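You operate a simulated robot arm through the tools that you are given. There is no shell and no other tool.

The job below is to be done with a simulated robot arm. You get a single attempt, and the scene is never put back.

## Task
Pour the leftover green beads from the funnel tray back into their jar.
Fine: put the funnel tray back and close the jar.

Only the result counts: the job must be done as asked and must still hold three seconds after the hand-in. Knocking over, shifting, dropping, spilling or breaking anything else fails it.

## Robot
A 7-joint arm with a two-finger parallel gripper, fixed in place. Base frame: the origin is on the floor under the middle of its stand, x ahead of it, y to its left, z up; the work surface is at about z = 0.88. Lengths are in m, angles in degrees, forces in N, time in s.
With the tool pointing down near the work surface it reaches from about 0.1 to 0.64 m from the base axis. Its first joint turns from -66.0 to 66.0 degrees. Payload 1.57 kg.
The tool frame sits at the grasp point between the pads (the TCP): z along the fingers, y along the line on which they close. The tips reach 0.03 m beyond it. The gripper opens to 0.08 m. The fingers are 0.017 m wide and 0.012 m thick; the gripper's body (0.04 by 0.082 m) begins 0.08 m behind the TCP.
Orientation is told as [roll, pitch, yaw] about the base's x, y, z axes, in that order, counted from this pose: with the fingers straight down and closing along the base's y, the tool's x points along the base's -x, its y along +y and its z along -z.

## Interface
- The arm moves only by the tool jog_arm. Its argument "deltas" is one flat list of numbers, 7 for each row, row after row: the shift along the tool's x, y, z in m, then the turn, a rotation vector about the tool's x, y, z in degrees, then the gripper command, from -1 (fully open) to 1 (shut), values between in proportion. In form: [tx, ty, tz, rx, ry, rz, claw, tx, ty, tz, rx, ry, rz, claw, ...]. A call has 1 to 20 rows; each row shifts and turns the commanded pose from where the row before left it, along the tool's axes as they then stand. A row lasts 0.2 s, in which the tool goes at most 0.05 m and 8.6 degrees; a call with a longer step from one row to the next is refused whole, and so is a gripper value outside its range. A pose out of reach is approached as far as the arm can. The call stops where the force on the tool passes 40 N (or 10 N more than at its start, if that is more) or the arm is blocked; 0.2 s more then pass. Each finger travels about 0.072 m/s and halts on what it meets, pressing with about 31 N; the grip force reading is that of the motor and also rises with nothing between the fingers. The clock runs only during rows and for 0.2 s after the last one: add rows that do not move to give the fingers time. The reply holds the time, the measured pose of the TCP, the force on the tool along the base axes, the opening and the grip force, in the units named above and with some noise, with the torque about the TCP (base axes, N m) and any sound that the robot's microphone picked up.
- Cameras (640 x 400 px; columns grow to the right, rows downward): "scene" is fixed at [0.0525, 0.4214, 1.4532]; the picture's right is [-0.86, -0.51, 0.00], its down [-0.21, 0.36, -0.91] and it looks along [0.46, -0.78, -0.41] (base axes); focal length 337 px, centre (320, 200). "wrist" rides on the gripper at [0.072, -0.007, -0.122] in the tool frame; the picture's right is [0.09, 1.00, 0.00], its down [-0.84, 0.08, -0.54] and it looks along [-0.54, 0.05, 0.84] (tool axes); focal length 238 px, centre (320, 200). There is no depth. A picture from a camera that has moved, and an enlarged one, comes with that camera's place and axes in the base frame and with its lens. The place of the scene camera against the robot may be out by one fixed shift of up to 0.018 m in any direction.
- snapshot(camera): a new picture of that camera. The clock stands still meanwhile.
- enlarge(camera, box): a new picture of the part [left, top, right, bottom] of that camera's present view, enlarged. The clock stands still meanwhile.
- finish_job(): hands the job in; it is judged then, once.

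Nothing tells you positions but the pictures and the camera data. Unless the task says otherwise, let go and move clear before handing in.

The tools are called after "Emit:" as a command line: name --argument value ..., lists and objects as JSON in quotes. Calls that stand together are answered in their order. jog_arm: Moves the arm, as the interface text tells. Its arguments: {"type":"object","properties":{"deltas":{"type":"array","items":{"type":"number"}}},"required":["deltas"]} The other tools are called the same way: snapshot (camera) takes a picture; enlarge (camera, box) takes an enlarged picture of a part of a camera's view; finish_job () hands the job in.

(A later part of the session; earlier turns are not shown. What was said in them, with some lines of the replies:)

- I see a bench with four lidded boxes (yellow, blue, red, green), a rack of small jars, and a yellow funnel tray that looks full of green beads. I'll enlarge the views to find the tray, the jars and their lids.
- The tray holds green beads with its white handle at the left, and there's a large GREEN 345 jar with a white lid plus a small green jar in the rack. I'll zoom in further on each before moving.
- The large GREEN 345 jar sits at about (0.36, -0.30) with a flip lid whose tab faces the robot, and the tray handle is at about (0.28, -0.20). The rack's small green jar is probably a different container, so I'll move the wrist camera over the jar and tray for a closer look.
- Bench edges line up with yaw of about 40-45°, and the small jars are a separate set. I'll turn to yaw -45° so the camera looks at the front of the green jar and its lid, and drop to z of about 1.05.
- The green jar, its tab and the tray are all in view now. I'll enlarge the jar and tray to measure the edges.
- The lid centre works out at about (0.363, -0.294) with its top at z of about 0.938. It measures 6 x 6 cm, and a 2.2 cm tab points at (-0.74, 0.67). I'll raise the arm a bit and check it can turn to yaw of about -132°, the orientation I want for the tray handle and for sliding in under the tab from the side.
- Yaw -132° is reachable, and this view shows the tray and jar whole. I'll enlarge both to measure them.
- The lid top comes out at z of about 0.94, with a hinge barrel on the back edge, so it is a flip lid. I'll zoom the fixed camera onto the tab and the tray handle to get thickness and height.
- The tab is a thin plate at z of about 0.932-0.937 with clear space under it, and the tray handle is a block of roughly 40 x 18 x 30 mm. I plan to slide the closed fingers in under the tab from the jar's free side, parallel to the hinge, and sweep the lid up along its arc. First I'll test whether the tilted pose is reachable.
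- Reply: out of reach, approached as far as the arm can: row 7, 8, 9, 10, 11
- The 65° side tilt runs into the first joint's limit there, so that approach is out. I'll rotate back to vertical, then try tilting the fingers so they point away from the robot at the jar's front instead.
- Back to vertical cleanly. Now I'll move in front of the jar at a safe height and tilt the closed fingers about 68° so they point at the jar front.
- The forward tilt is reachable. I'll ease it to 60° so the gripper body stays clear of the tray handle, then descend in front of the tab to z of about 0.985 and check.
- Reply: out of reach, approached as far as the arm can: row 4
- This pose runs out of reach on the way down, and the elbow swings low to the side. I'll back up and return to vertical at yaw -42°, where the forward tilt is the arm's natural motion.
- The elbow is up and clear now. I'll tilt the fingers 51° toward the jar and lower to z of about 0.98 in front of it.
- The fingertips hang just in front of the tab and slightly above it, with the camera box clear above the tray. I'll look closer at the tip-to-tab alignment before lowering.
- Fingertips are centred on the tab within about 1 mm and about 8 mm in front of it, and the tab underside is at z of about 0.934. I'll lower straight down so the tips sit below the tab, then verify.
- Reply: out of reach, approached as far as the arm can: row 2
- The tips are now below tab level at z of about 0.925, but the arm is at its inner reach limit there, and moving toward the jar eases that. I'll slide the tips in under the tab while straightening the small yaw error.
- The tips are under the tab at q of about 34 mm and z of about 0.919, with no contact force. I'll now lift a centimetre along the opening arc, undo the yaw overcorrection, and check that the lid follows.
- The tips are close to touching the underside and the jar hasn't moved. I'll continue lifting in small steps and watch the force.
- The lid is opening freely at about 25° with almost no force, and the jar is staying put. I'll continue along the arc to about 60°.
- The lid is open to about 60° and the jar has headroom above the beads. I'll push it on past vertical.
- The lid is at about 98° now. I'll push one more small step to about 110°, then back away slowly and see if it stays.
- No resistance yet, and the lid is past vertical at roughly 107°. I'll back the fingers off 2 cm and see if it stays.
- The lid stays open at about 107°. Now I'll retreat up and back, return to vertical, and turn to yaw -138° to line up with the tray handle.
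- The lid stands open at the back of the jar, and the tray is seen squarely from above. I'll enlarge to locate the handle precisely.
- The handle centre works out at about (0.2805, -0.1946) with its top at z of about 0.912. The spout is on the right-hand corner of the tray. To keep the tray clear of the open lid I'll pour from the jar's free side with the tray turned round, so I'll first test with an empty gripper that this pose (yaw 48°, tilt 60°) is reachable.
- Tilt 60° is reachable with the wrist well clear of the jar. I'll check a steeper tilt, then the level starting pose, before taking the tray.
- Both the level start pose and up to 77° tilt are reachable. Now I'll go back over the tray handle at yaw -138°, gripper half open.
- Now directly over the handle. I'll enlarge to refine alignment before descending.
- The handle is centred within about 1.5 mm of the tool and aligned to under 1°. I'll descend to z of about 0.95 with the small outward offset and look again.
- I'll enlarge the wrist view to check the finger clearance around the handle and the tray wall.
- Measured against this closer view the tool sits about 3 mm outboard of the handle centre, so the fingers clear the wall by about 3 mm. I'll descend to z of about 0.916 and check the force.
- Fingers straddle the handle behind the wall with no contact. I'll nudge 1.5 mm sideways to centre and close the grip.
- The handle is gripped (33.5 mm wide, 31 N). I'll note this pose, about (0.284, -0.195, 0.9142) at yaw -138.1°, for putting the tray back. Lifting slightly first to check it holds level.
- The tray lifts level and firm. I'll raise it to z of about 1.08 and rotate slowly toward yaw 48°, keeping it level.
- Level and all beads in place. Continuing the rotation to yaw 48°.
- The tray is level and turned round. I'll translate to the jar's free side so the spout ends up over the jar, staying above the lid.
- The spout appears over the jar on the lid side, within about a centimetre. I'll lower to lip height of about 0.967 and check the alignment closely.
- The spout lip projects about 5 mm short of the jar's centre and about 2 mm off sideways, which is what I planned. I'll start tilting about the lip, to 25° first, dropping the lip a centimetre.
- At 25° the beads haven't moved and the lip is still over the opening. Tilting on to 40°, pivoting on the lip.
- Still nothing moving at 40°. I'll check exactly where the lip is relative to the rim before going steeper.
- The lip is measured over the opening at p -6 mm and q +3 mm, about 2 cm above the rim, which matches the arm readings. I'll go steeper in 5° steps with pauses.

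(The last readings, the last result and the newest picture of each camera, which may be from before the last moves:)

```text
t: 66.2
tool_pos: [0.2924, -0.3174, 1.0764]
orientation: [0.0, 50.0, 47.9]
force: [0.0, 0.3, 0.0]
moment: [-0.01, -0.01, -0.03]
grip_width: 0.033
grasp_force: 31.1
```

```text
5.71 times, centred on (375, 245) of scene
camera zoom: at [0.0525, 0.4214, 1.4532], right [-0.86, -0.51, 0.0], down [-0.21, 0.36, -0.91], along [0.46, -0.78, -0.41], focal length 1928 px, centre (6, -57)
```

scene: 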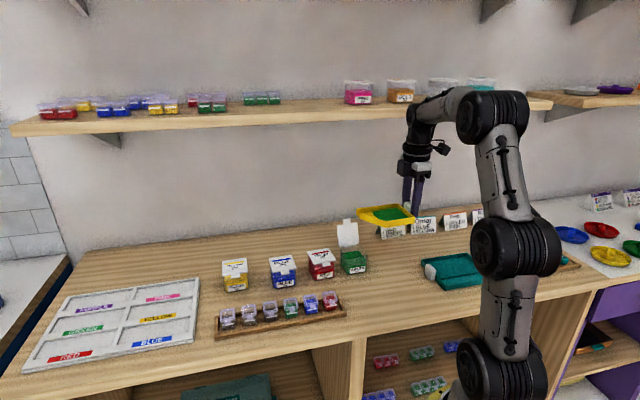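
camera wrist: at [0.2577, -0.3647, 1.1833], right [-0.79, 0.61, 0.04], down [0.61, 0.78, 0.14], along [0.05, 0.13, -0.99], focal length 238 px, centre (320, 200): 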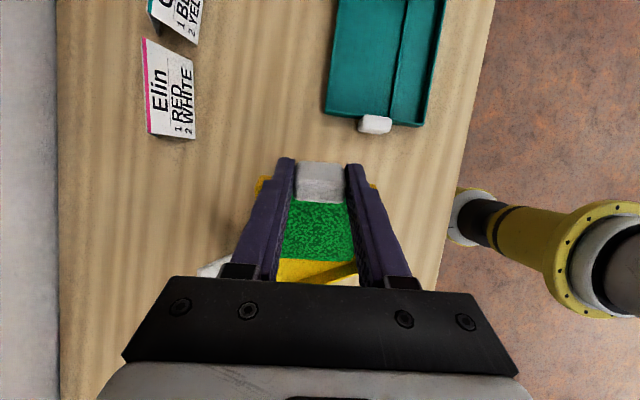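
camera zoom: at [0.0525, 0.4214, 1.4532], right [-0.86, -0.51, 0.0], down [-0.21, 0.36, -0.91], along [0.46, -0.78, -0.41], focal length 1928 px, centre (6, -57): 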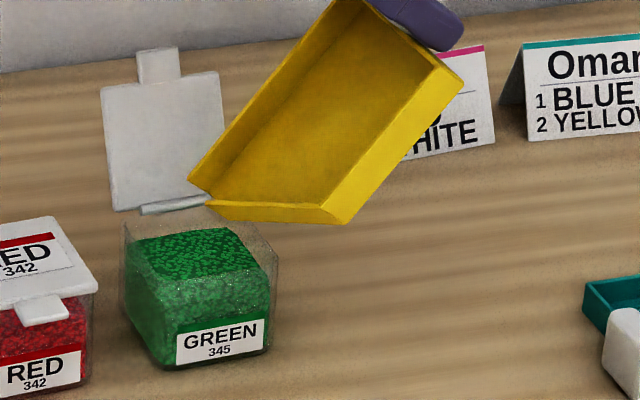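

The stream fell cleanly into the jar and the tray looks empty. I'll zoom in to check for leftovers or spills.

Emit:
jog_arm --deltas '[0, 0, 0, 0, 0, 0, 1, 0, 0, 0, 0, 0, 0, 1]'

Emit:
enlarge --camera "scene" --box '[335, 200, 400, 250]'

Emit:
enlarge --camera "scene" --box '[325, 235, 395, 290]'

Emit:
enlarge --camera "wrist" --box '[160, 130, 480, 300]'

```text
t: 66.8
tool_pos: [0.2913, -0.3165, 1.0761]
orientation: [0.0, 50.0, 47.8]
force: [-0.4, 0.3, 0.1]
moment: [0.0, 0.01, 0.01]
grip_width: 0.0328
grasp_force: 30.7
```

```text
8.00 times, centred on (368, 225) of scene
camera zoom: at [0.0525, 0.4214, 1.4532], right [-0.86, -0.51, 0.0], down [-0.21, 0.36, -0.91], along [0.46, -0.78, -0.41], focal length 2699 px, centre (-60, 0)
```

zoom: 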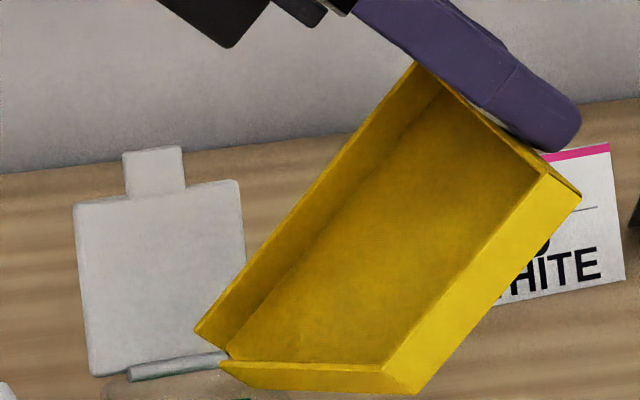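

```text
7.27 times, centred on (360, 262) of scene
camera zoom: at [0.0525, 0.4214, 1.4532], right [-0.86, -0.51, 0.0], down [-0.21, 0.36, -0.91], along [0.46, -0.78, -0.41], focal length 2454 px, centre (29, -254)
```

zoom: 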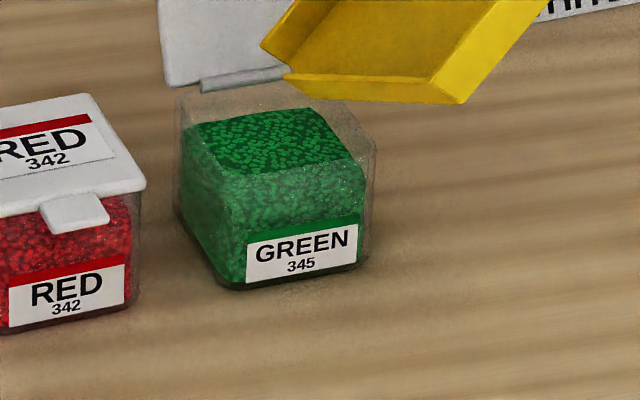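

```text
2.00 times, centred on (320, 215) of wrist
camera zoom: at [0.3273, -0.2846, 1.2104], right [-0.78, 0.62, 0.07], down [0.58, 0.76, -0.29], along [-0.24, -0.19, -0.95], focal length 477 px, centre (320, 170)
```

zoom: 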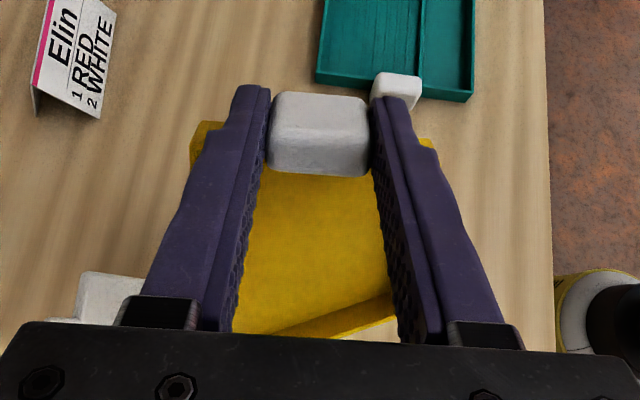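

The tray is empty, the jar's level has risen, and nothing has spilled. I'll raise the tray, level it, and carry it back above its original spot.

Emit:
jog_arm --deltas '[0.0115, 0, -0.0096, 0, 0, 0, 1, 0.0115, 0, -0.0096, 0, 0, 0, 1, 0, 0, 0, 0, -7.15, 0, 1, 0, 0, 0, 0, -7.15, 0, 1, 0, 0, 0, 0, -7.15, 0, 1, 0, 0, 0, 0, -7.15, 0, 1, 0, 0, 0, 0, -7.15, 0, 1, 0, 0, 0, 0, -7.15, 0, 1, 0, 0, 0, 0, -7.15, 0, 1, -0.0171, 0.0174, 0, 0, 0, 0, 1, -0.0171, 0.0174, 0, 0, 0, 0, 1, -0.0171, 0.0174, 0, 0, 0, 0, 1, -0.0171, 0.0174, 0, 0, 0, 0, 1, -0.0171, 0.0174, 0, 0, 0, 0, 1]'

Emit:
snapshot --camera "scene"

```text
t: 69.8
tool_pos: [0.2839, -0.1955, 1.1071]
orientation: [0.0, -0.1, 47.9]
force: [0.0, -0.2, -0.9]
moment: [-0.01, 0.07, 0.03]
grip_width: 0.0329
grasp_force: 30.9
```

```text
taken
```

scene: 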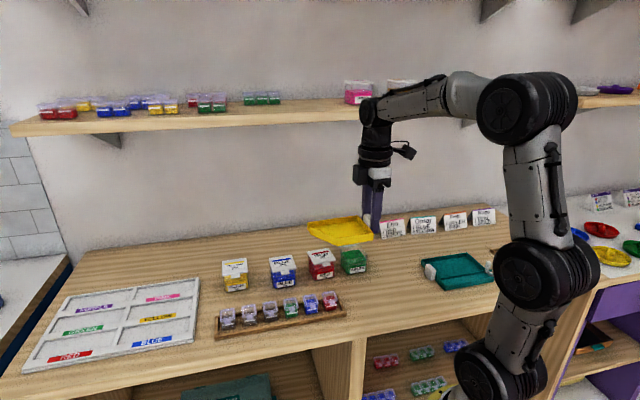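

The tray is level above its home area. Now I'll rotate back to yaw -138°.

Emit:
jog_arm --deltas '[0, 0, 0, 0, 0, 8.46, 1, 0, 0, 0, 0, 0, 8.46, 1, 0, 0, 0, 0, 0, 8.46, 1, 0, 0, 0, 0, 0, 8.46, 1, 0, 0, 0, 0, 0, 8.46, 1, 0, 0, 0, 0, 0, 8.46, 1, 0, 0, 0, 0, 0, 8.46, 1, 0, 0, 0, 0, 0, 8.46, 1, 0, 0, 0, 0, 0, 8.46, 1, 0, 0, 0, 0, 0, 8.46, 1, 0, 0, 0, 0, 0, 8.46, 1, 0, 0, 0, 0, 0, 8.46, 1, 0, 0, 0, 0, 0, 8.46, 1, 0, 0, 0, 0, 0, 8.46, 1, 0, 0, 0, 0, 0, 8.46, 1, 0, 0, 0, 0, 0, 8.46, 1, 0, 0, 0, 0, 0, 8.46, 1, 0, 0, 0, 0, 0, 8.46, 1, 0, 0, 0, 0, 0, 8.46, 1, 0, 0, 0, 0, 0, 8.46, 1]'

Emit:
jog_arm --deltas '[0, 0, 0, 0, 0, 8.46, 1, 0, 0, 0, 0, 0, 8.4, 1, 0, 0, 0.03, 0, 0, 0, 1, 0, 0, 0.04, 0, 0, 0, 1, 0, 0, 0.04, 0, 0, 0, 1, 0, 0, 0.04, 0, 0, 0, 1, 0, 0, 0.02, 0, 0, 0, 1, 0, 0, 0, 0, 0, 0, 1]'

Emit:
enlarge --camera "scene" --box '[345, 245, 425, 315]'

```text
t: 74.0
tool_pos: [0.2855, -0.1952, 1.1057]
orientation: [-0.1, 0.1, -121.3]
force: [-0.3, 0.4, -1.0]
moment: [0.03, 0.01, 0.01]
grip_width: 0.0331
grasp_force: 30.8
```

```text
t: 75.8
tool_pos: [0.2845, -0.1967, 0.9366]
orientation: [0.0, 0.1, -138.3]
force: [0.1, 0.0, -0.2]
moment: [0.0, -0.05, 0.01]
grip_width: 0.033
grasp_force: 31.4
```

```text
5.71 times, centred on (385, 280) of scene
camera zoom: at [0.0525, 0.4214, 1.4532], right [-0.86, -0.51, 0.0], down [-0.21, 0.36, -0.91], along [0.46, -0.78, -0.41], focal length 1928 px, centre (-51, -257)
```

zoom: 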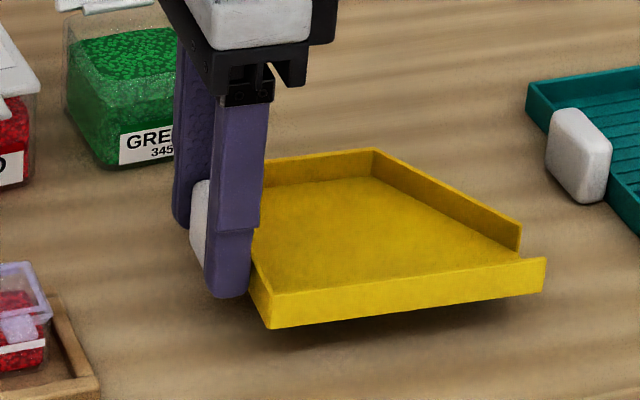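

The tray matches its earlier lifted view, about 2 cm above the bench. Lowering the rest of the way.

Emit:
jog_arm --deltas '[0, 0, 0.01, 0, 0, 0, 1, 0, 0, 0.008, 0, 0, 0, 1, 0, 0, 0.004, 0, 0, 0, 1, 0, 0, 0, 0, 0, 0, 1]'

Emit:
enlarge --camera "scene" --box '[345, 255, 425, 315]'

```text
t: 76.8
tool_pos: [0.2841, -0.1957, 0.9151]
orientation: [0.1, 0.1, -138.2]
force: [-4.4, 0.1, 12.8]
moment: [-0.27, 0.5, 0.02]
grip_width: 0.033
grasp_force: 30.6
```

```text
6.67 times, centred on (385, 285) of scene
camera zoom: at [0.0523, 0.4215, 1.4532], right [-0.86, -0.51, 0.0], down [-0.21, 0.36, -0.91], along [0.46, -0.78, -0.41], focal length 2249 px, centre (-113, -367)
```

zoom: 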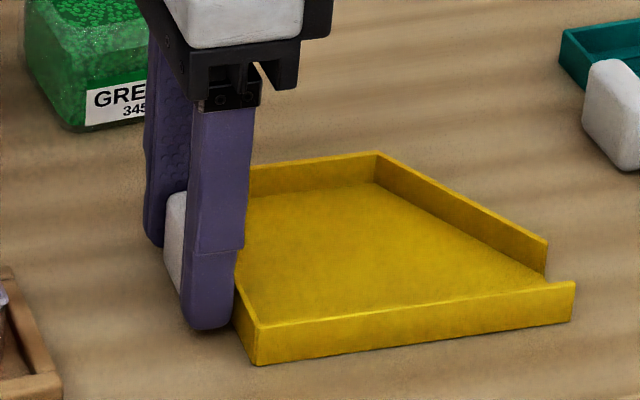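

The tray is touching the bench (12.8 N up). I'll ease off a millimetre, then release the handle.

Emit:
jog_arm --deltas '[0, 0, -0.001, 0, 0, 0, 1, 0, 0, 0, 0, 0, 0, 0.1, 0, 0, 0, 0, 0, 0, -0.3, 0, 0, 0, 0, 0, 0, -0.5, 0, 0, 0, 0, 0, 0, -0.5]'

Emit:
enlarge --camera "scene" --box '[345, 255, 425, 315]'

Emit:
enlarge --camera "wrist" --box '[240, 130, 400, 300]'

```text
t: 78.0
tool_pos: [0.2858, -0.1955, 0.9142]
orientation: [0.0, 0.2, -138.2]
force: [-0.4, -1.2, -0.2]
moment: [0.0, -0.01, 0.0]
grip_width: 0.0601
grasp_force: 0.0
```

```text
6.67 times, centred on (385, 285) of scene
camera zoom: at [0.0525, 0.4214, 1.4532], right [-0.86, -0.51, 0.0], down [-0.21, 0.36, -0.91], along [0.46, -0.78, -0.41], focal length 2249 px, centre (-113, -367)
```

zoom: 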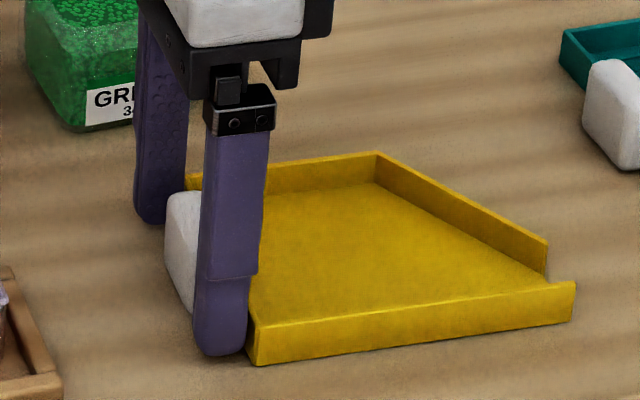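

```text
2.35 times, centred on (320, 215) of wrist
camera zoom: at [0.3326, -0.1412, 1.038], right [0.73, -0.68, 0.0], down [-0.57, -0.62, 0.54], along [-0.37, -0.4, -0.84], focal length 561 px, centre (320, 165)
```

zoom: 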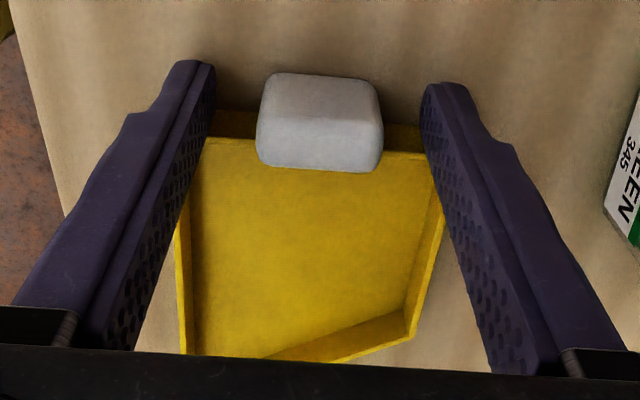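

The tray is back on its spot within a couple of mm and released. I'll rise straight up, close the fingers, and go round behind the open lid at a safe height.

Emit:
jog_arm --deltas '[0, 0, -0.01, 0, 0, 0, -0.5, 0, 0, -0.03, 0, 0, 0, -0.5, 0, 0, -0.04, 0, 0, 0, -0.5, 0, 0, -0.04, 0, 0, 0, -0.5, 0, 0, -0.04, 0, 0, 0, -0.5, 0, 0, -0.04, 0, 0, 0, -0.5, 0, 0, 0, 0, 0, -8, 1, 0, 0, 0, 0, 0, -8, 1, 0, 0, 0, 0, 0, -8, 1, 0, 0, 0, 0, 0, -8, 1, 0, 0, 0, 0, 0, -8, 1, 0, 0, 0, 0, 0, -8, 1, 0, 0, 0, 0, 0, -8, 1, 0, 0, 0, 0, 0, -8, 1, 0, 0, 0, 0, 0, -8, 1, 0, 0, 0, 0, 0, -8, 1, 0, 0, 0, 0, 0, -8, 1, 0, 0, 0, 0, 0, -8, 1]'

Emit:
snapshot --camera "scene"

Emit:
snapshot --camera "wrist"

```text
t: 81.8
tool_pos: [0.2848, -0.1954, 1.1161]
orientation: [0.1, 0.0, -42.0]
force: [-0.4, 0.3, 0.1]
moment: [0.02, -0.01, 0.01]
grip_width: 0.0
grasp_force: 21.3
```

```text
taken
```

scene: 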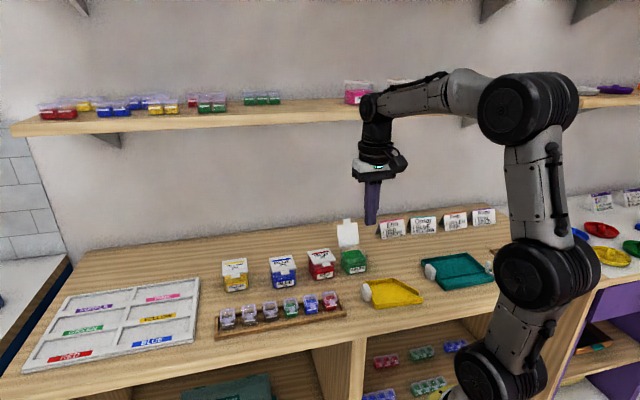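

```text
taken
camera wrist: at [0.2255, -0.1511, 1.2378], right [0.6, 0.8, 0.0], down [0.67, -0.5, 0.54], along [0.44, -0.32, -0.84], focal length 238 px, centre (320, 200)
```

wrist: 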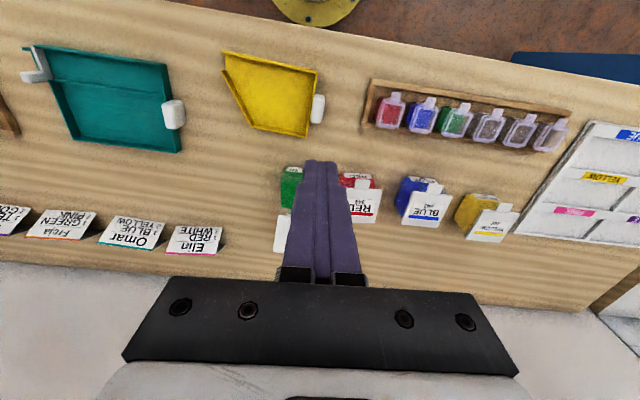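

Tray home, lid still open, nothing else disturbed. Moving over and behind the lid now.

Emit:
jog_arm --deltas '[-0.0448, -0.0041, 0, 0, 0, 0, 1, -0.0448, -0.0041, 0, 0, 0, 0, 1, -0.0448, -0.0041, 0, 0, 0, 0, 1, -0.0448, -0.0041, 0, 0, 0, 0, 1, -0.0448, -0.0041, 0, 0, 0, 0, 1]'

Emit:
snapshot --camera "wrist"

Emit:
enlarge --camera "scene" --box '[310, 190, 400, 280]'

```text
t: 82.8
tool_pos: [0.3879, -0.3072, 1.1181]
orientation: [0.1, 2.2, -42.2]
force: [-70.4, 58.4, -16.6]
moment: [-8.91, -10.73, -0.3]
grip_width: 0.0
grasp_force: 21.4
stopped in row 4: the force on the tool passed its limit at 180 N (the readings are from after the stop); the commanded pose is now the measured one
```

```text
taken
camera wrist: at [0.3323, -0.2666, 1.2427], right [0.6, 0.8, 0.01], down [0.69, -0.52, 0.51], along [0.41, -0.3, -0.86], focal length 238 px, centre (320, 200)
```

wrist: 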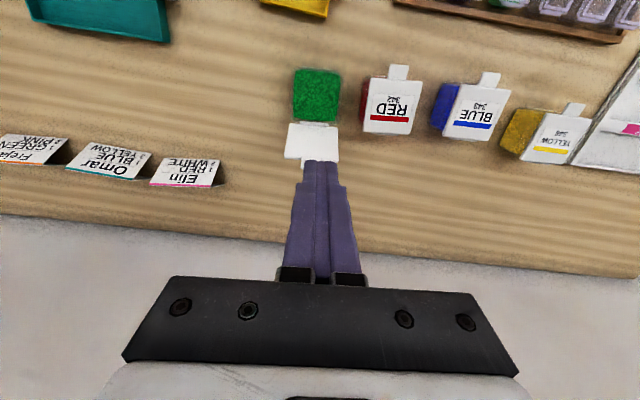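

```text
4.44 times, centred on (355, 235) of scene
camera zoom: at [0.05, 0.4236, 1.4527], right [-0.86, -0.51, 0.0], down [-0.21, 0.35, -0.91], along [0.46, -0.78, -0.41], focal length 1500 px, centre (164, 44)
```

zoom: 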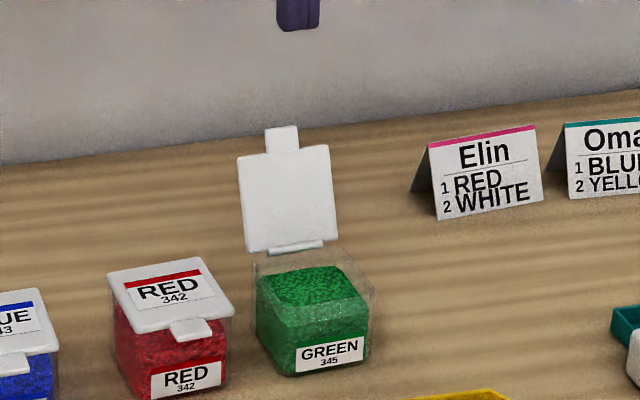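

The arm hit something here, most likely the wall shelf's front edge against the upper wrist (180 N, pushed back toward the robot). I'll back straight off toward the robot and inspect everything.

Emit:
jog_arm --deltas '[0.01, 0, 0, 0, 0, 0, 1, 0.015, 0, 0, 0, 0, 0, 1, 0.02, 0, 0, 0, 0, 0, 1, 0, 0, 0, 0, 0, 0, 1]'

Emit:
snapshot --camera "scene"

Emit:
enlarge --camera "scene" --box '[0, 60, 320, 140]'

Emit:
enlarge --camera "scene" --box '[300, 50, 560, 140]'

```text
t: 83.8
tool_pos: [0.3598, -0.2825, 1.1162]
orientation: [0.1, 1.8, -42.1]
force: [0.4, 0.5, 0.4]
moment: [0.04, -0.02, 0.0]
grip_width: 0.0
grasp_force: 21.3
```

```text
taken
```

scene: 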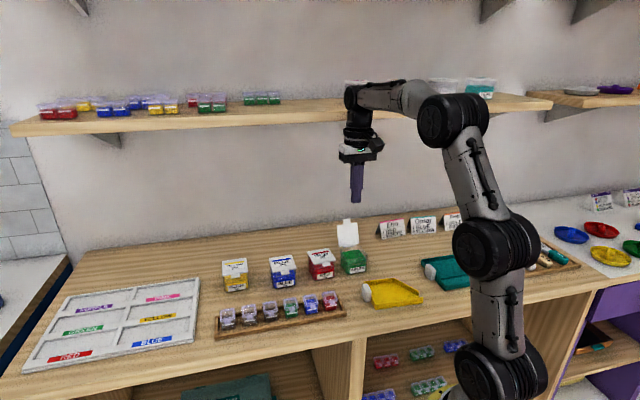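

```text
2.00 times, centred on (160, 100) of scene
camera zoom: at [0.0525, 0.4214, 1.4532], right [-0.86, -0.51, 0.0], down [-0.21, 0.36, -0.91], along [0.46, -0.78, -0.41], focal length 675 px, centre (640, 400)
```

zoom: 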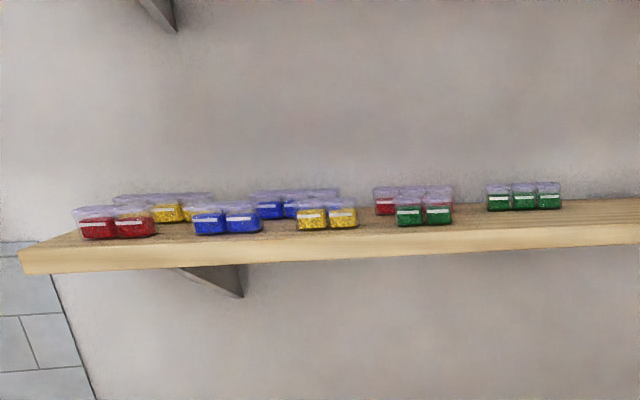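

```text
2.46 times, centred on (430, 95) of scene
camera zoom: at [0.0525, 0.4214, 1.4532], right [-0.86, -0.51, 0.0], down [-0.21, 0.36, -0.91], along [0.46, -0.78, -0.41], focal length 830 px, centre (49, 458)
```

zoom: 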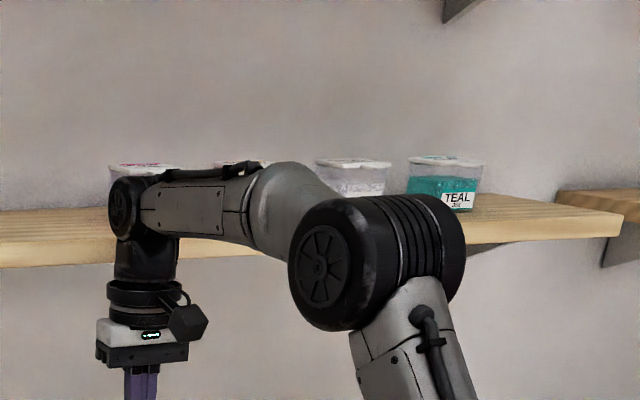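

The shelf is solid and the camera frame has returned to normal. The torque puts the contact about 15 cm above the TCP, so the flange met the shelf's front edge. I'll check the shelf jars once the arm is out of the way. For closing I'll use the forward-tilted pose, which keeps the wrist toward the robot, to reach over the lid and rake it forward.

Emit:
jog_arm --deltas '[0.01, 0, 0, 0, 0, 0, 1, 0, 0, 0, 0, -7.59, 0, 1, 0, 0, 0, 0, -7.59, 0, 1, 0, 0, 0, 0, -7.59, 0, 1, 0, 0, 0, 0, -7.59, 0, 1, 0, 0, 0, 0, -7.59, 0, 1, 0, 0, 0, 0, -7.59, 0, 1, 0, 0, 0, 0, -7.59, 0, 1]'

Emit:
snapshot --camera "scene"

Emit:
enlarge --camera "scene" --box '[320, 60, 540, 140]'

```text
t: 85.6
tool_pos: [0.3524, -0.2755, 1.1169]
orientation: [0.2, -51.5, -42.3]
force: [0.1, 0.4, -0.1]
moment: [-0.01, 0.0, -0.01]
grip_width: 0.0001
grasp_force: 21.1
```

```text
taken
```

scene: 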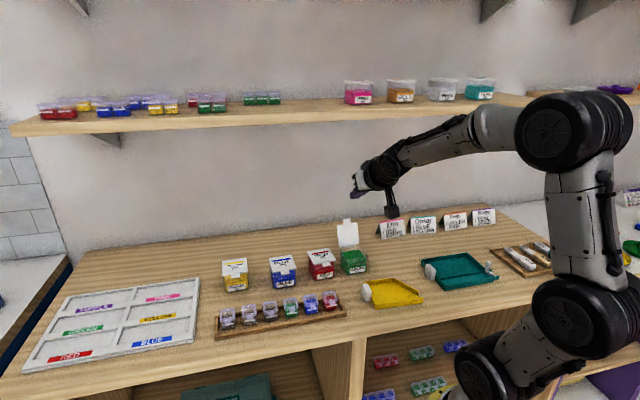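

```text
2.91 times, centred on (430, 100) of scene
camera zoom: at [0.0525, 0.4214, 1.4532], right [-0.86, -0.51, 0.0], down [-0.21, 0.36, -0.91], along [0.46, -0.78, -0.41], focal length 982 px, centre (0, 491)
```

zoom: 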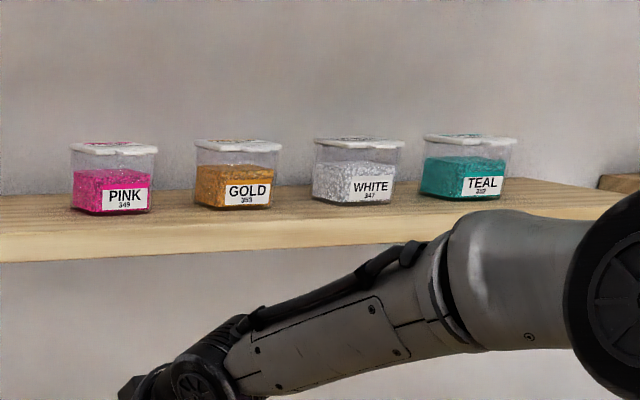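

The four large shelf jars and the small ones are exactly where they were, so the bump shifted nothing. Now I'll reach over the open lid, staying above its tab.

Emit:
jog_arm --deltas '[0.0007, -0.0022, 0.0377, 0, 0, 0, 1, 0.0007, -0.0022, 0.0377, 0, 0, 0, 1, 0.0007, -0.0022, 0.0377, 0, 0, 0, 1, 0, 0, 0, 0, 0, 0, 1]'

Emit:
enlarge --camera "scene" --box '[320, 190, 420, 280]'

Emit:
snapshot --camera "wrist"

```text
t: 86.6
tool_pos: [0.4111, -0.3394, 1.0441]
orientation: [0.2, -51.3, -42.4]
force: [-0.3, -0.3, 0.5]
moment: [0.02, 0.0, 0.0]
grip_width: 0.0
grasp_force: 21.1
```

```text
4.44 times, centred on (370, 235) of scene
camera zoom: at [0.0525, 0.4214, 1.4532], right [-0.86, -0.51, 0.0], down [-0.21, 0.36, -0.91], along [0.46, -0.78, -0.41], focal length 1500 px, centre (98, 44)
```

zoom: 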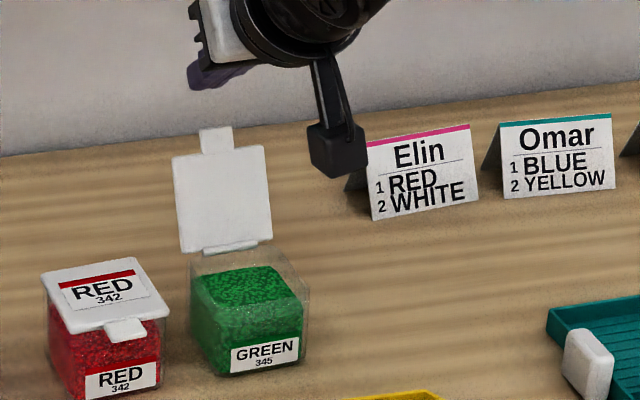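

```text
taken
camera wrist: at [0.3022, -0.249, 1.0646], right [0.63, 0.78, -0.07], down [0.12, -0.01, 0.99], along [0.77, -0.63, -0.1], focal length 238 px, centre (320, 200)
```

wrist: 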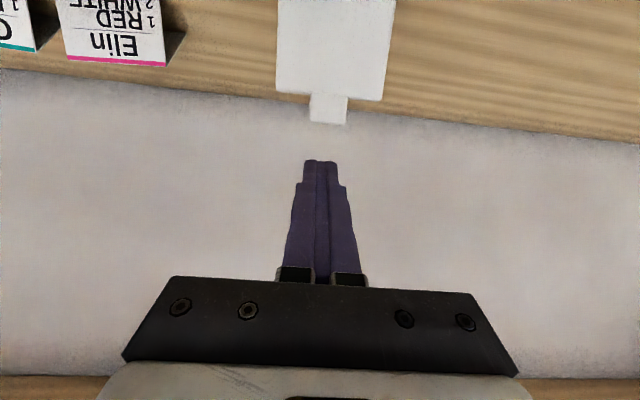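

The tip is over the lid and about 3 cm above the tab. At this slope raking could jam on friction, so I'll steepen the fingers to about 25° (still well clear of the shelf) and drop the tip down behind the tab.

Emit:
jog_arm --deltas '[0, 0, 0, 0, 6.6, 0, 1, 0, 0, 0, 0, 6.6, 0, 1, 0, 0, 0, 0, 6.6, 0, 1, 0, 0, 0, 0, 6.5, 0, 1, -0.0109, 0, 0.0051, 0, 0, 0, 1, 0, 0, 0, 0, 0, 0, 1]'

Emit:
snapshot --camera "scene"

Emit:
enlarge --camera "scene" --box '[310, 170, 420, 270]'

Emit:
snapshot --camera "wrist"

```text
t: 88.0
tool_pos: [0.4198, -0.3476, 1.0443]
orientation: [0.1, -25.0, -42.2]
force: [0.1, 0.3, 0.1]
moment: [0.01, -0.03, 0.05]
grip_width: 0.0
grasp_force: 21.0
```

```text
taken
```

scene: 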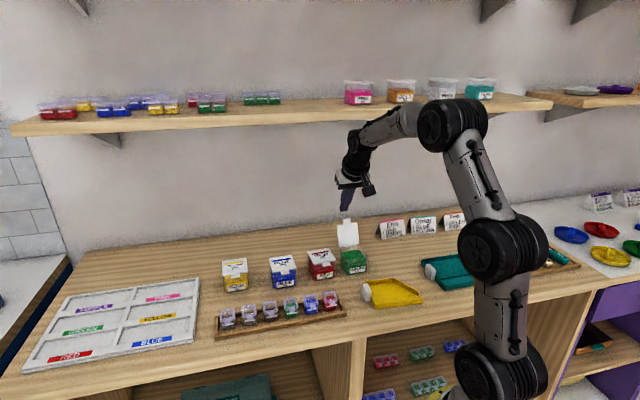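

```text
4.00 times, centred on (365, 220) of scene
camera zoom: at [0.0525, 0.4214, 1.4532], right [-0.86, -0.51, 0.0], down [-0.21, 0.36, -0.91], along [0.46, -0.78, -0.41], focal length 1350 px, centre (140, 120)
```

zoom: 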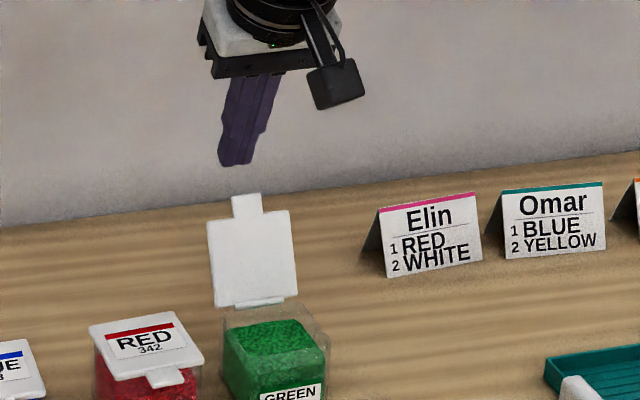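

```text
taken
camera wrist: at [0.3283, -0.2724, 1.125], right [0.61, 0.79, -0.04], down [0.44, -0.3, 0.84], along [0.66, -0.53, -0.53], focal length 238 px, centre (320, 200)
```

wrist: 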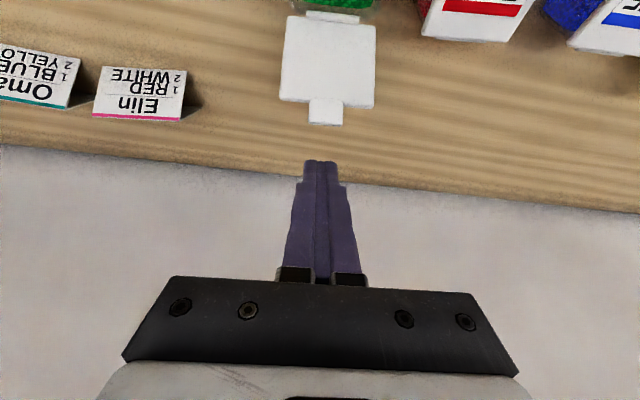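

The tip is behind and above the tab with the wrist clear of the shelf. I'll drop it 3 cm behind the lid, then start pulling the lid forward gently.

Emit:
jog_arm --deltas '[0.0064, 0, 0.0136, 0, 0, 0, 1, 0.0063, 0, 0.0136, 0, 0, 0, 1, 0, 0, 0, 0, 0, 0, 1]'

Emit:
enlarge --camera "scene" --box '[310, 190, 420, 280]'

Emit:
jog_arm --deltas '[0.0082, 0, -0.0038, 0, 0, 0, 1, 0.0082, 0, -0.0038, 0, 0, 0, 1, 0.0041, 0, -0.0019, 0, 0, 0, 1]'

Emit:
enlarge --camera "scene" --box '[310, 190, 420, 280]'

```text
t: 88.8
tool_pos: [0.4212, -0.347, 1.0129]
orientation: [0.1, -24.9, -42.3]
force: [-0.7, 0.4, 0.1]
moment: [0.01, -0.04, -0.04]
grip_width: 0.0
grasp_force: 21.6
```

```text
4.44 times, centred on (365, 235) of scene
camera zoom: at [0.0525, 0.4214, 1.4532], right [-0.86, -0.51, 0.0], down [-0.21, 0.36, -0.91], along [0.46, -0.78, -0.41], focal length 1500 px, centre (120, 44)
```

zoom: 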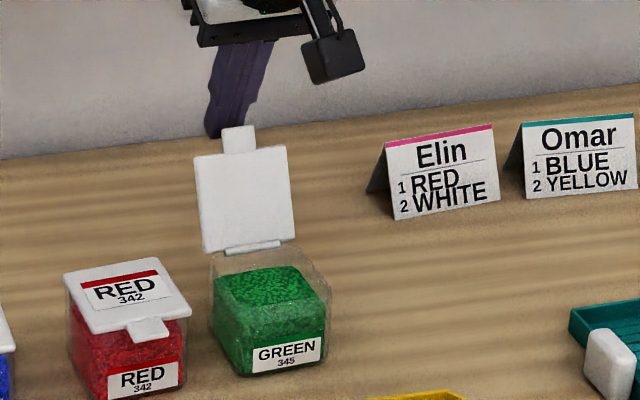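

```text
t: 89.6
tool_pos: [0.4031, -0.3321, 1.0128]
orientation: [0.1, -24.9, -42.2]
force: [-0.8, -0.3, -0.6]
moment: [0.0, 0.0, 0.01]
grip_width: 0.0
grasp_force: 21.1
```

```text
4.44 times, centred on (365, 235) of scene
camera zoom: at [0.0525, 0.4214, 1.4532], right [-0.86, -0.51, 0.0], down [-0.21, 0.36, -0.91], along [0.46, -0.78, -0.41], focal length 1500 px, centre (120, 44)
```

zoom: 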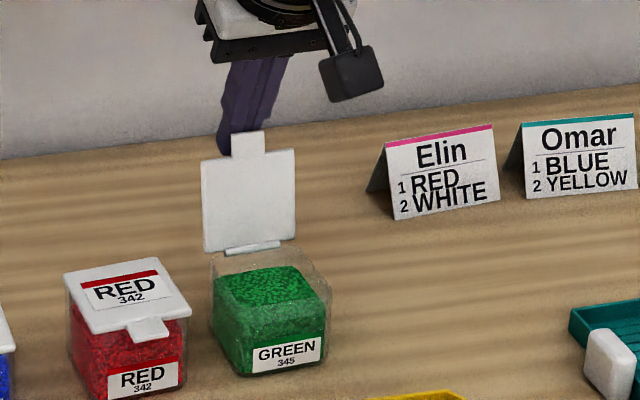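

The lid is coming forward smoothly with no measurable force. Continuing past vertical.

Emit:
jog_arm --deltas '[0.0072, 0, -0.0034, 0, 0, 0, 1, 0.0072, 0, -0.0034, 0, 0, 0, 1, 0, 0, 0, 0, 0, 0, 1]'

Emit:
enlarge --camera "scene" --box '[310, 190, 420, 280]'

Emit:
jog_arm --deltas '[0.0072, 0, -0.0034, 0, 0, 0, 1, 0.0036, 0, -0.0017, 0, 0, 0, 1, 0, 0, 0, 0, 0, 0, 1]'

Emit:
enlarge --camera "scene" --box '[310, 190, 420, 280]'

```text
t: 90.4
tool_pos: [0.3926, -0.3199, 1.0142]
orientation: [0.1, -25.1, -42.2]
force: [-1.3, 0.0, 0.8]
moment: [0.0, 0.02, -0.01]
grip_width: 0.0
grasp_force: 21.4
```

```text
4.44 times, centred on (365, 235) of scene
camera zoom: at [0.0525, 0.4214, 1.4532], right [-0.86, -0.51, 0.0], down [-0.21, 0.36, -0.91], along [0.46, -0.78, -0.41], focal length 1500 px, centre (120, 44)
```

zoom: 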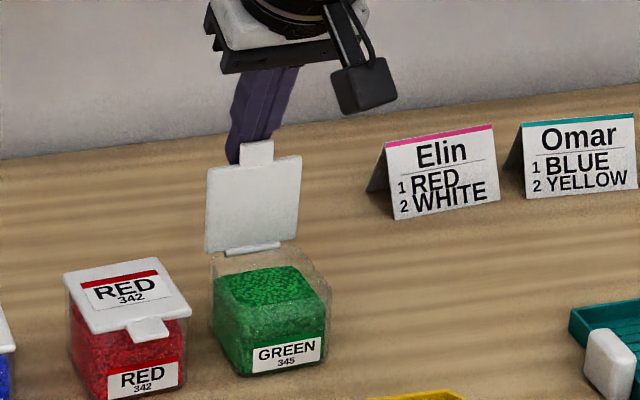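

```text
t: 91.2
tool_pos: [0.3835, -0.3129, 1.0143]
orientation: [0.0, -25.0, -42.2]
force: [0.3, -0.3, -0.4]
moment: [0.01, -0.01, -0.01]
grip_width: 0.0002
grasp_force: 21.5
```

```text
4.44 times, centred on (365, 235) of scene
camera zoom: at [0.0525, 0.4214, 1.4532], right [-0.86, -0.51, 0.0], down [-0.21, 0.36, -0.91], along [0.46, -0.78, -0.41], focal length 1500 px, centre (120, 44)
```

zoom: 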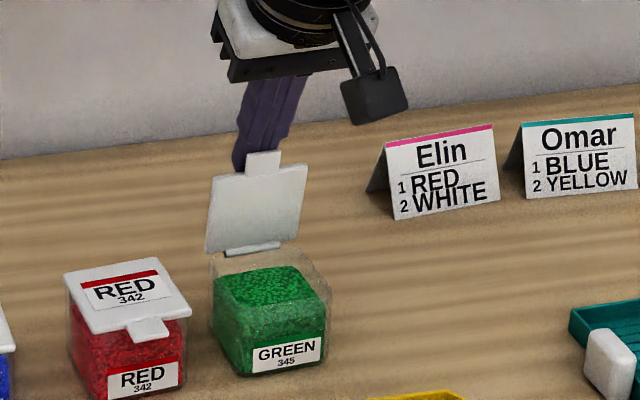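

The lid is past vertical, at about 75°, and held by its own hinge friction, so I'll keep guiding it down along its arc.

Emit:
jog_arm --deltas '[0.0108, 0, -0.0024, 0, 0, 0, 1, 0.0109, 0, -0.0025, 0, 0, 0, 1, 0.0131, 0, 0.0015, 0, 0, 0, 1, 0, 0, 0, 0, 0, 0, 1]'

Emit:
enlarge --camera "scene" --box '[310, 190, 420, 280]'

Emit:
snapshot --camera "wrist"

```text
t: 92.2
tool_pos: [0.3595, -0.2911, 1.0028]
orientation: [0.1, -24.9, -42.2]
force: [0.2, -0.2, 0.4]
moment: [0.0, 0.01, -0.02]
grip_width: 0.0001
grasp_force: 21.3
```

```text
4.44 times, centred on (365, 235) of scene
camera zoom: at [0.0525, 0.4214, 1.4532], right [-0.86, -0.51, 0.0], down [-0.21, 0.36, -0.91], along [0.46, -0.78, -0.41], focal length 1500 px, centre (120, 44)
```

zoom: 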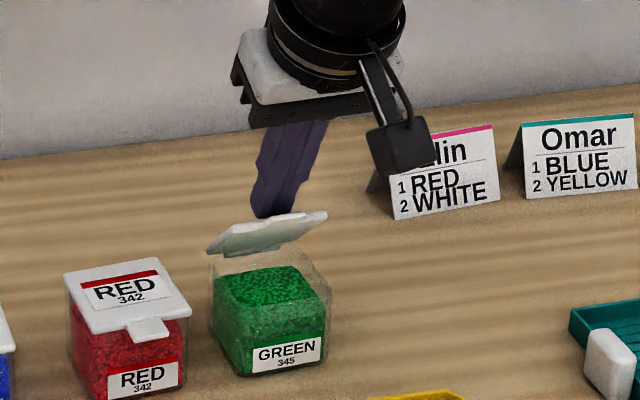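

```text
taken
camera wrist: at [0.2674, -0.2157, 1.0833], right [0.61, 0.79, -0.04], down [0.44, -0.3, 0.84], along [0.66, -0.53, -0.53], focal length 238 px, centre (320, 200)
```

wrist: 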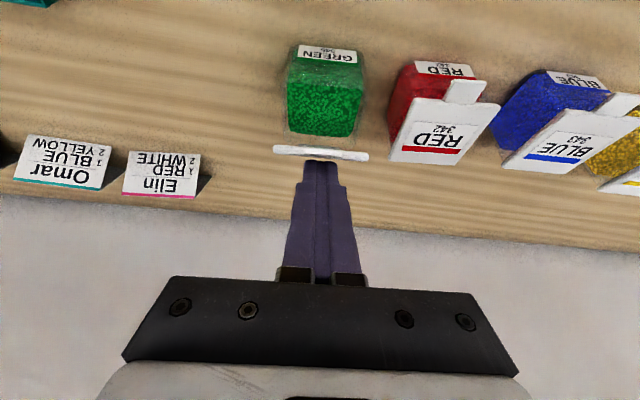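

The lid is at about 40° and still tracking the fingertip. Continuing down to closed.

Emit:
jog_arm --deltas '[0.0121, 0, 0.005, 0, 0, 0, 1, 0.0105, 0, 0.0079, 0, 0, 0, 1, 0, 0, 0, 0, 0, 0, 1]'

Emit:
enlarge --camera "scene" --box '[310, 190, 420, 280]'

```text
t: 93.0
tool_pos: [0.348, -0.2813, 0.9808]
orientation: [0.1, -24.9, -42.2]
force: [-0.1, 0.3, 0.1]
moment: [0.02, 0.0, -0.01]
grip_width: 0.0001
grasp_force: 21.3
```

```text
4.44 times, centred on (365, 235) of scene
camera zoom: at [0.0525, 0.4214, 1.4532], right [-0.86, -0.51, 0.0], down [-0.21, 0.36, -0.91], along [0.46, -0.78, -0.41], focal length 1500 px, centre (120, 44)
```

zoom: 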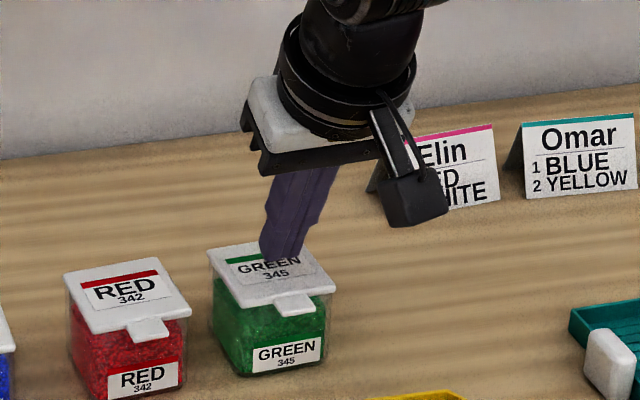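

Nearly shut now. I'll go down the last centimetre in small steps, watching the force.

Emit:
jog_arm --deltas '[0.0055, 0, 0.006, 0, 0, 0, 1, 0.0025, 0, 0.003, 0, 0, 0, 1, 0, 0, 0, 0, 0, 0, 1]'

Emit:
enlarge --camera "scene" --box '[325, 225, 395, 280]'

```text
t: 93.8
tool_pos: [0.3457, -0.2788, 0.97]
orientation: [0.1, -25.1, -42.2]
force: [-0.4, 0.0, -0.2]
moment: [-0.02, -0.05, 0.0]
grip_width: 0.0
grasp_force: 21.0
```

```text
7.27 times, centred on (360, 252) of scene
camera zoom: at [0.0525, 0.4214, 1.4532], right [-0.86, -0.51, 0.0], down [-0.21, 0.36, -0.91], along [0.46, -0.78, -0.41], focal length 2454 px, centre (29, -182)
```

zoom: 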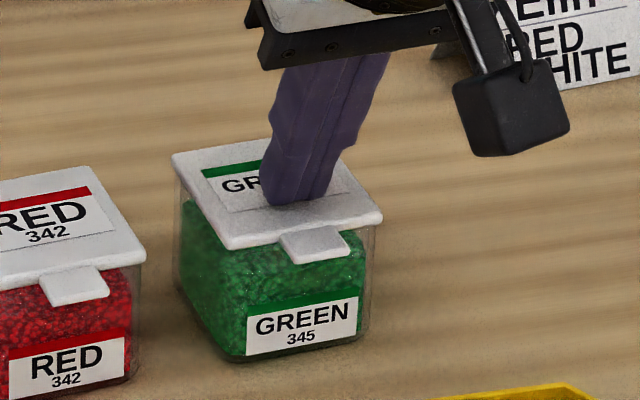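

Looks shut but there is no contact force yet, so I'll press down 2 mm at a time until I feel the lid seated.

Emit:
jog_arm --deltas '[0.0008, 0, 0.0018, 0, 0, 0, 1, 0, 0, 0, 0, 0, 0, 1]'

Emit:
jog_arm --deltas '[0.0006, 0, 0.0014, 0, 0, 0, 1, 0, 0, 0, 0, 0, 0, 1]'

```text
t: 94.4
tool_pos: [0.3453, -0.279, 0.9686]
orientation: [0.2, -25.0, -42.1]
force: [-0.2, 0.8, 2.1]
moment: [-0.01, 0.03, -0.01]
grip_width: 0.0
grasp_force: 21.2
```

```text
t: 95.0
tool_pos: [0.3455, -0.279, 0.9673]
orientation: [0.1, -25.1, -42.3]
force: [-3.0, 0.6, 7.3]
moment: [0.02, 0.05, -0.01]
grip_width: 0.0
grasp_force: 21.4
```

The lid is seated (7 N upward). I'll give one slightly firmer press, then lift straight off and inspect.

Emit:
jog_arm --deltas '[0.0004, 0, 0.0009, 0, 0, 0, 1, 0, 0, 0, 0, 0, 0, 1]'

Emit:
jog_arm --deltas '[-0.0021, 0, -0.0045, 0, 0, 0, 1, -0.0085, 0, -0.0181, 0, 0, 0, 1, -0.0085, 0, -0.0181, 0, 0, 0, 1, 0, 0, 0, 0, 0, 0, 1]'

Emit:
enlarge --camera "scene" --box '[325, 225, 395, 280]'

Emit:
snapshot --camera "wrist"

```text
t: 95.6
tool_pos: [0.3458, -0.2789, 0.9673]
orientation: [0.1, -25.3, -42.1]
force: [-2.6, 0.2, 10.1]
moment: [-0.03, 0.0, -0.02]
grip_width: 0.0
grasp_force: 21.5
```

```text
t: 96.6
tool_pos: [0.3456, -0.2781, 1.0104]
orientation: [0.0, -24.9, -42.2]
force: [-0.7, -0.3, 0.4]
moment: [0.0, 0.0, 0.0]
grip_width: 0.0
grasp_force: 21.1
```

```text
7.27 times, centred on (360, 252) of scene
camera zoom: at [0.0525, 0.4214, 1.4532], right [-0.86, -0.51, 0.0], down [-0.21, 0.36, -0.91], along [0.46, -0.78, -0.41], focal length 2454 px, centre (29, -182)
```

zoom: 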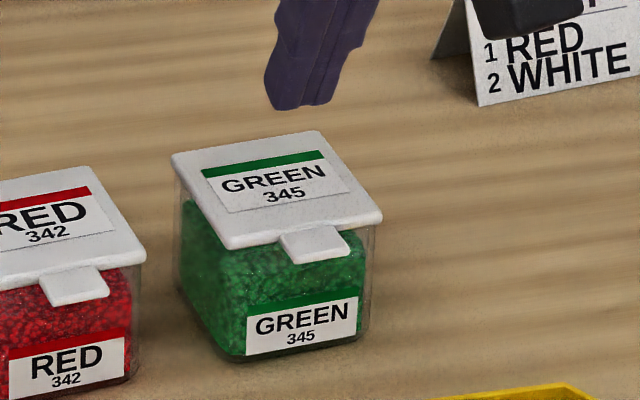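

```text
taken
camera wrist: at [0.2531, -0.2038, 1.091], right [0.61, 0.79, -0.04], down [0.44, -0.3, 0.84], along [0.66, -0.53, -0.53], focal length 238 px, centre (320, 200)
```

wrist: 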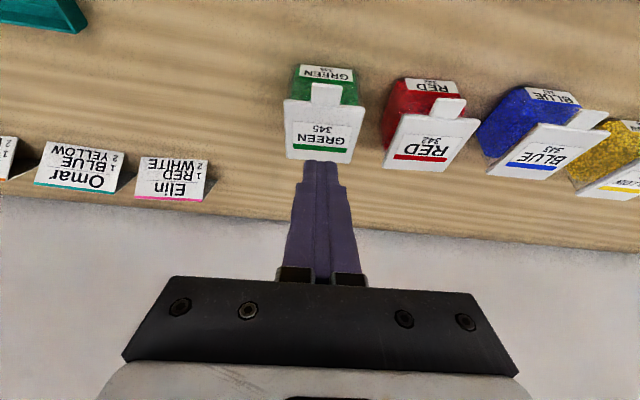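

The lid is flat and shut, with the jar upright and in place. I'll retreat the arm well clear, then compare everything with the starting pictures.

Emit:
jog_arm --deltas '[0, 0, -0.03, 0, 0, 0, 0, 0, 0, -0.045, 0, 0, 0, 0, 0, 0, -0.045, 0, 0, 0, 0, 0, 0, 0, 0, 8.35, 0, 0, 0, 0, 0, 0, 8.35, 0, 0, 0, 0, 0, 0, 8.3, 0, 0, 0.0234, 0.026, -0.01, 0, 0, 0, 0, 0.0234, 0.026, -0.01, 0, 0, 0, 0, 0.0234, 0.026, -0.01, 0, 0, 0, 0, 0.0234, 0.026, -0.01, 0, 0, 0, 0, 0, 0, 0, 0, 0, 0, 0]'

Emit:
snapshot --camera "scene"

Emit:
enlarge --camera "scene" --box '[338, 240, 370, 260]'

Emit:
enlarge --camera "scene" --box '[350, 265, 430, 315]'

Emit:
snapshot --camera "wrist"

```text
t: 99.0
tool_pos: [0.3081, -0.1043, 1.1599]
orientation: [0.1, 0.0, -42.2]
force: [-0.4, -0.2, -0.3]
moment: [0.03, 0.0, -0.03]
grip_width: 0.04
grasp_force: 0.1
```

```text
taken
```

scene: 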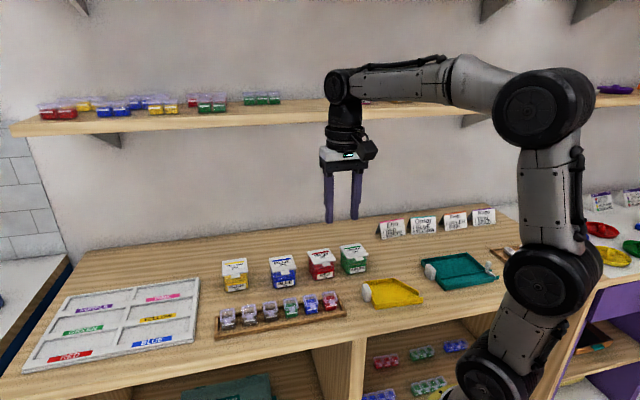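

```text
16.00 times, centred on (354, 250) of scene
camera zoom: at [0.0525, 0.4214, 1.4532], right [-0.86, -0.51, 0.0], down [-0.21, 0.36, -0.91], along [0.46, -0.78, -0.41], focal length 5398 px, centre (-224, -600)
```

zoom: 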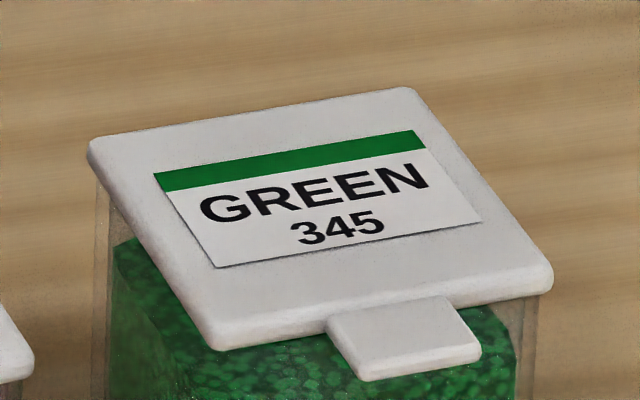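

```text
8.00 times, centred on (390, 290) of scene
camera zoom: at [0.0525, 0.4214, 1.4532], right [-0.86, -0.51, 0.0], down [-0.21, 0.36, -0.91], along [0.46, -0.78, -0.41], focal length 2699 px, centre (-240, -520)
```

zoom: 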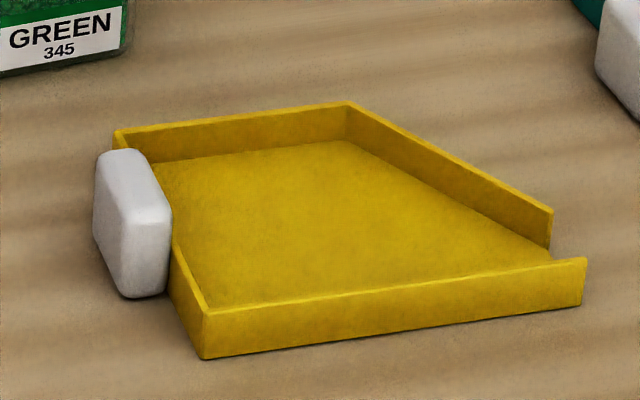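

```text
taken
camera wrist: at [0.249, -0.0589, 1.2823], right [0.6, 0.8, 0.0], down [0.67, -0.51, 0.54], along [0.43, -0.32, -0.84], focal length 238 px, centre (320, 200)
```

wrist: 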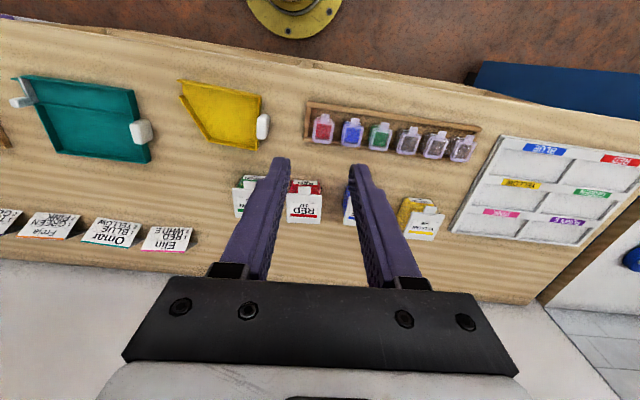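

The GREEN jar is shut and matches its starting picture, with a higher bead level. The tray is empty and back within about 2 mm of its original spot. The cards, rack, other jars and shelf jars are unchanged, and the arm is clear and holding nothing, so I'm handing in.

Emit:
finish_job

```text
The job is handed in.
```

The green beads are back in the large GREEN 345 jar, its lid is closed, and the empty funnel tray is within about 2 mm of where it started. I have handed the job in, but the reply didn't say whether it passed.

- **Pour:** I opened the flip lid and tipped the tray over the jar. The beads fell in one stream, with no spill visible on the bench and none left in the tray.
- **Lid:** I pressed it down to about 10 N. In the final picture the jar sits where it did at the start.
- **One collision:** while moving round behind the open lid, the upper wrist hit the front edge of the wall shelf at about 180 N. I backed straight off. In the pictures taken afterwards the shelf jars and everything on the bench were where they had been, so I believe nothing shifted.

The arm is clear and holding nothing.
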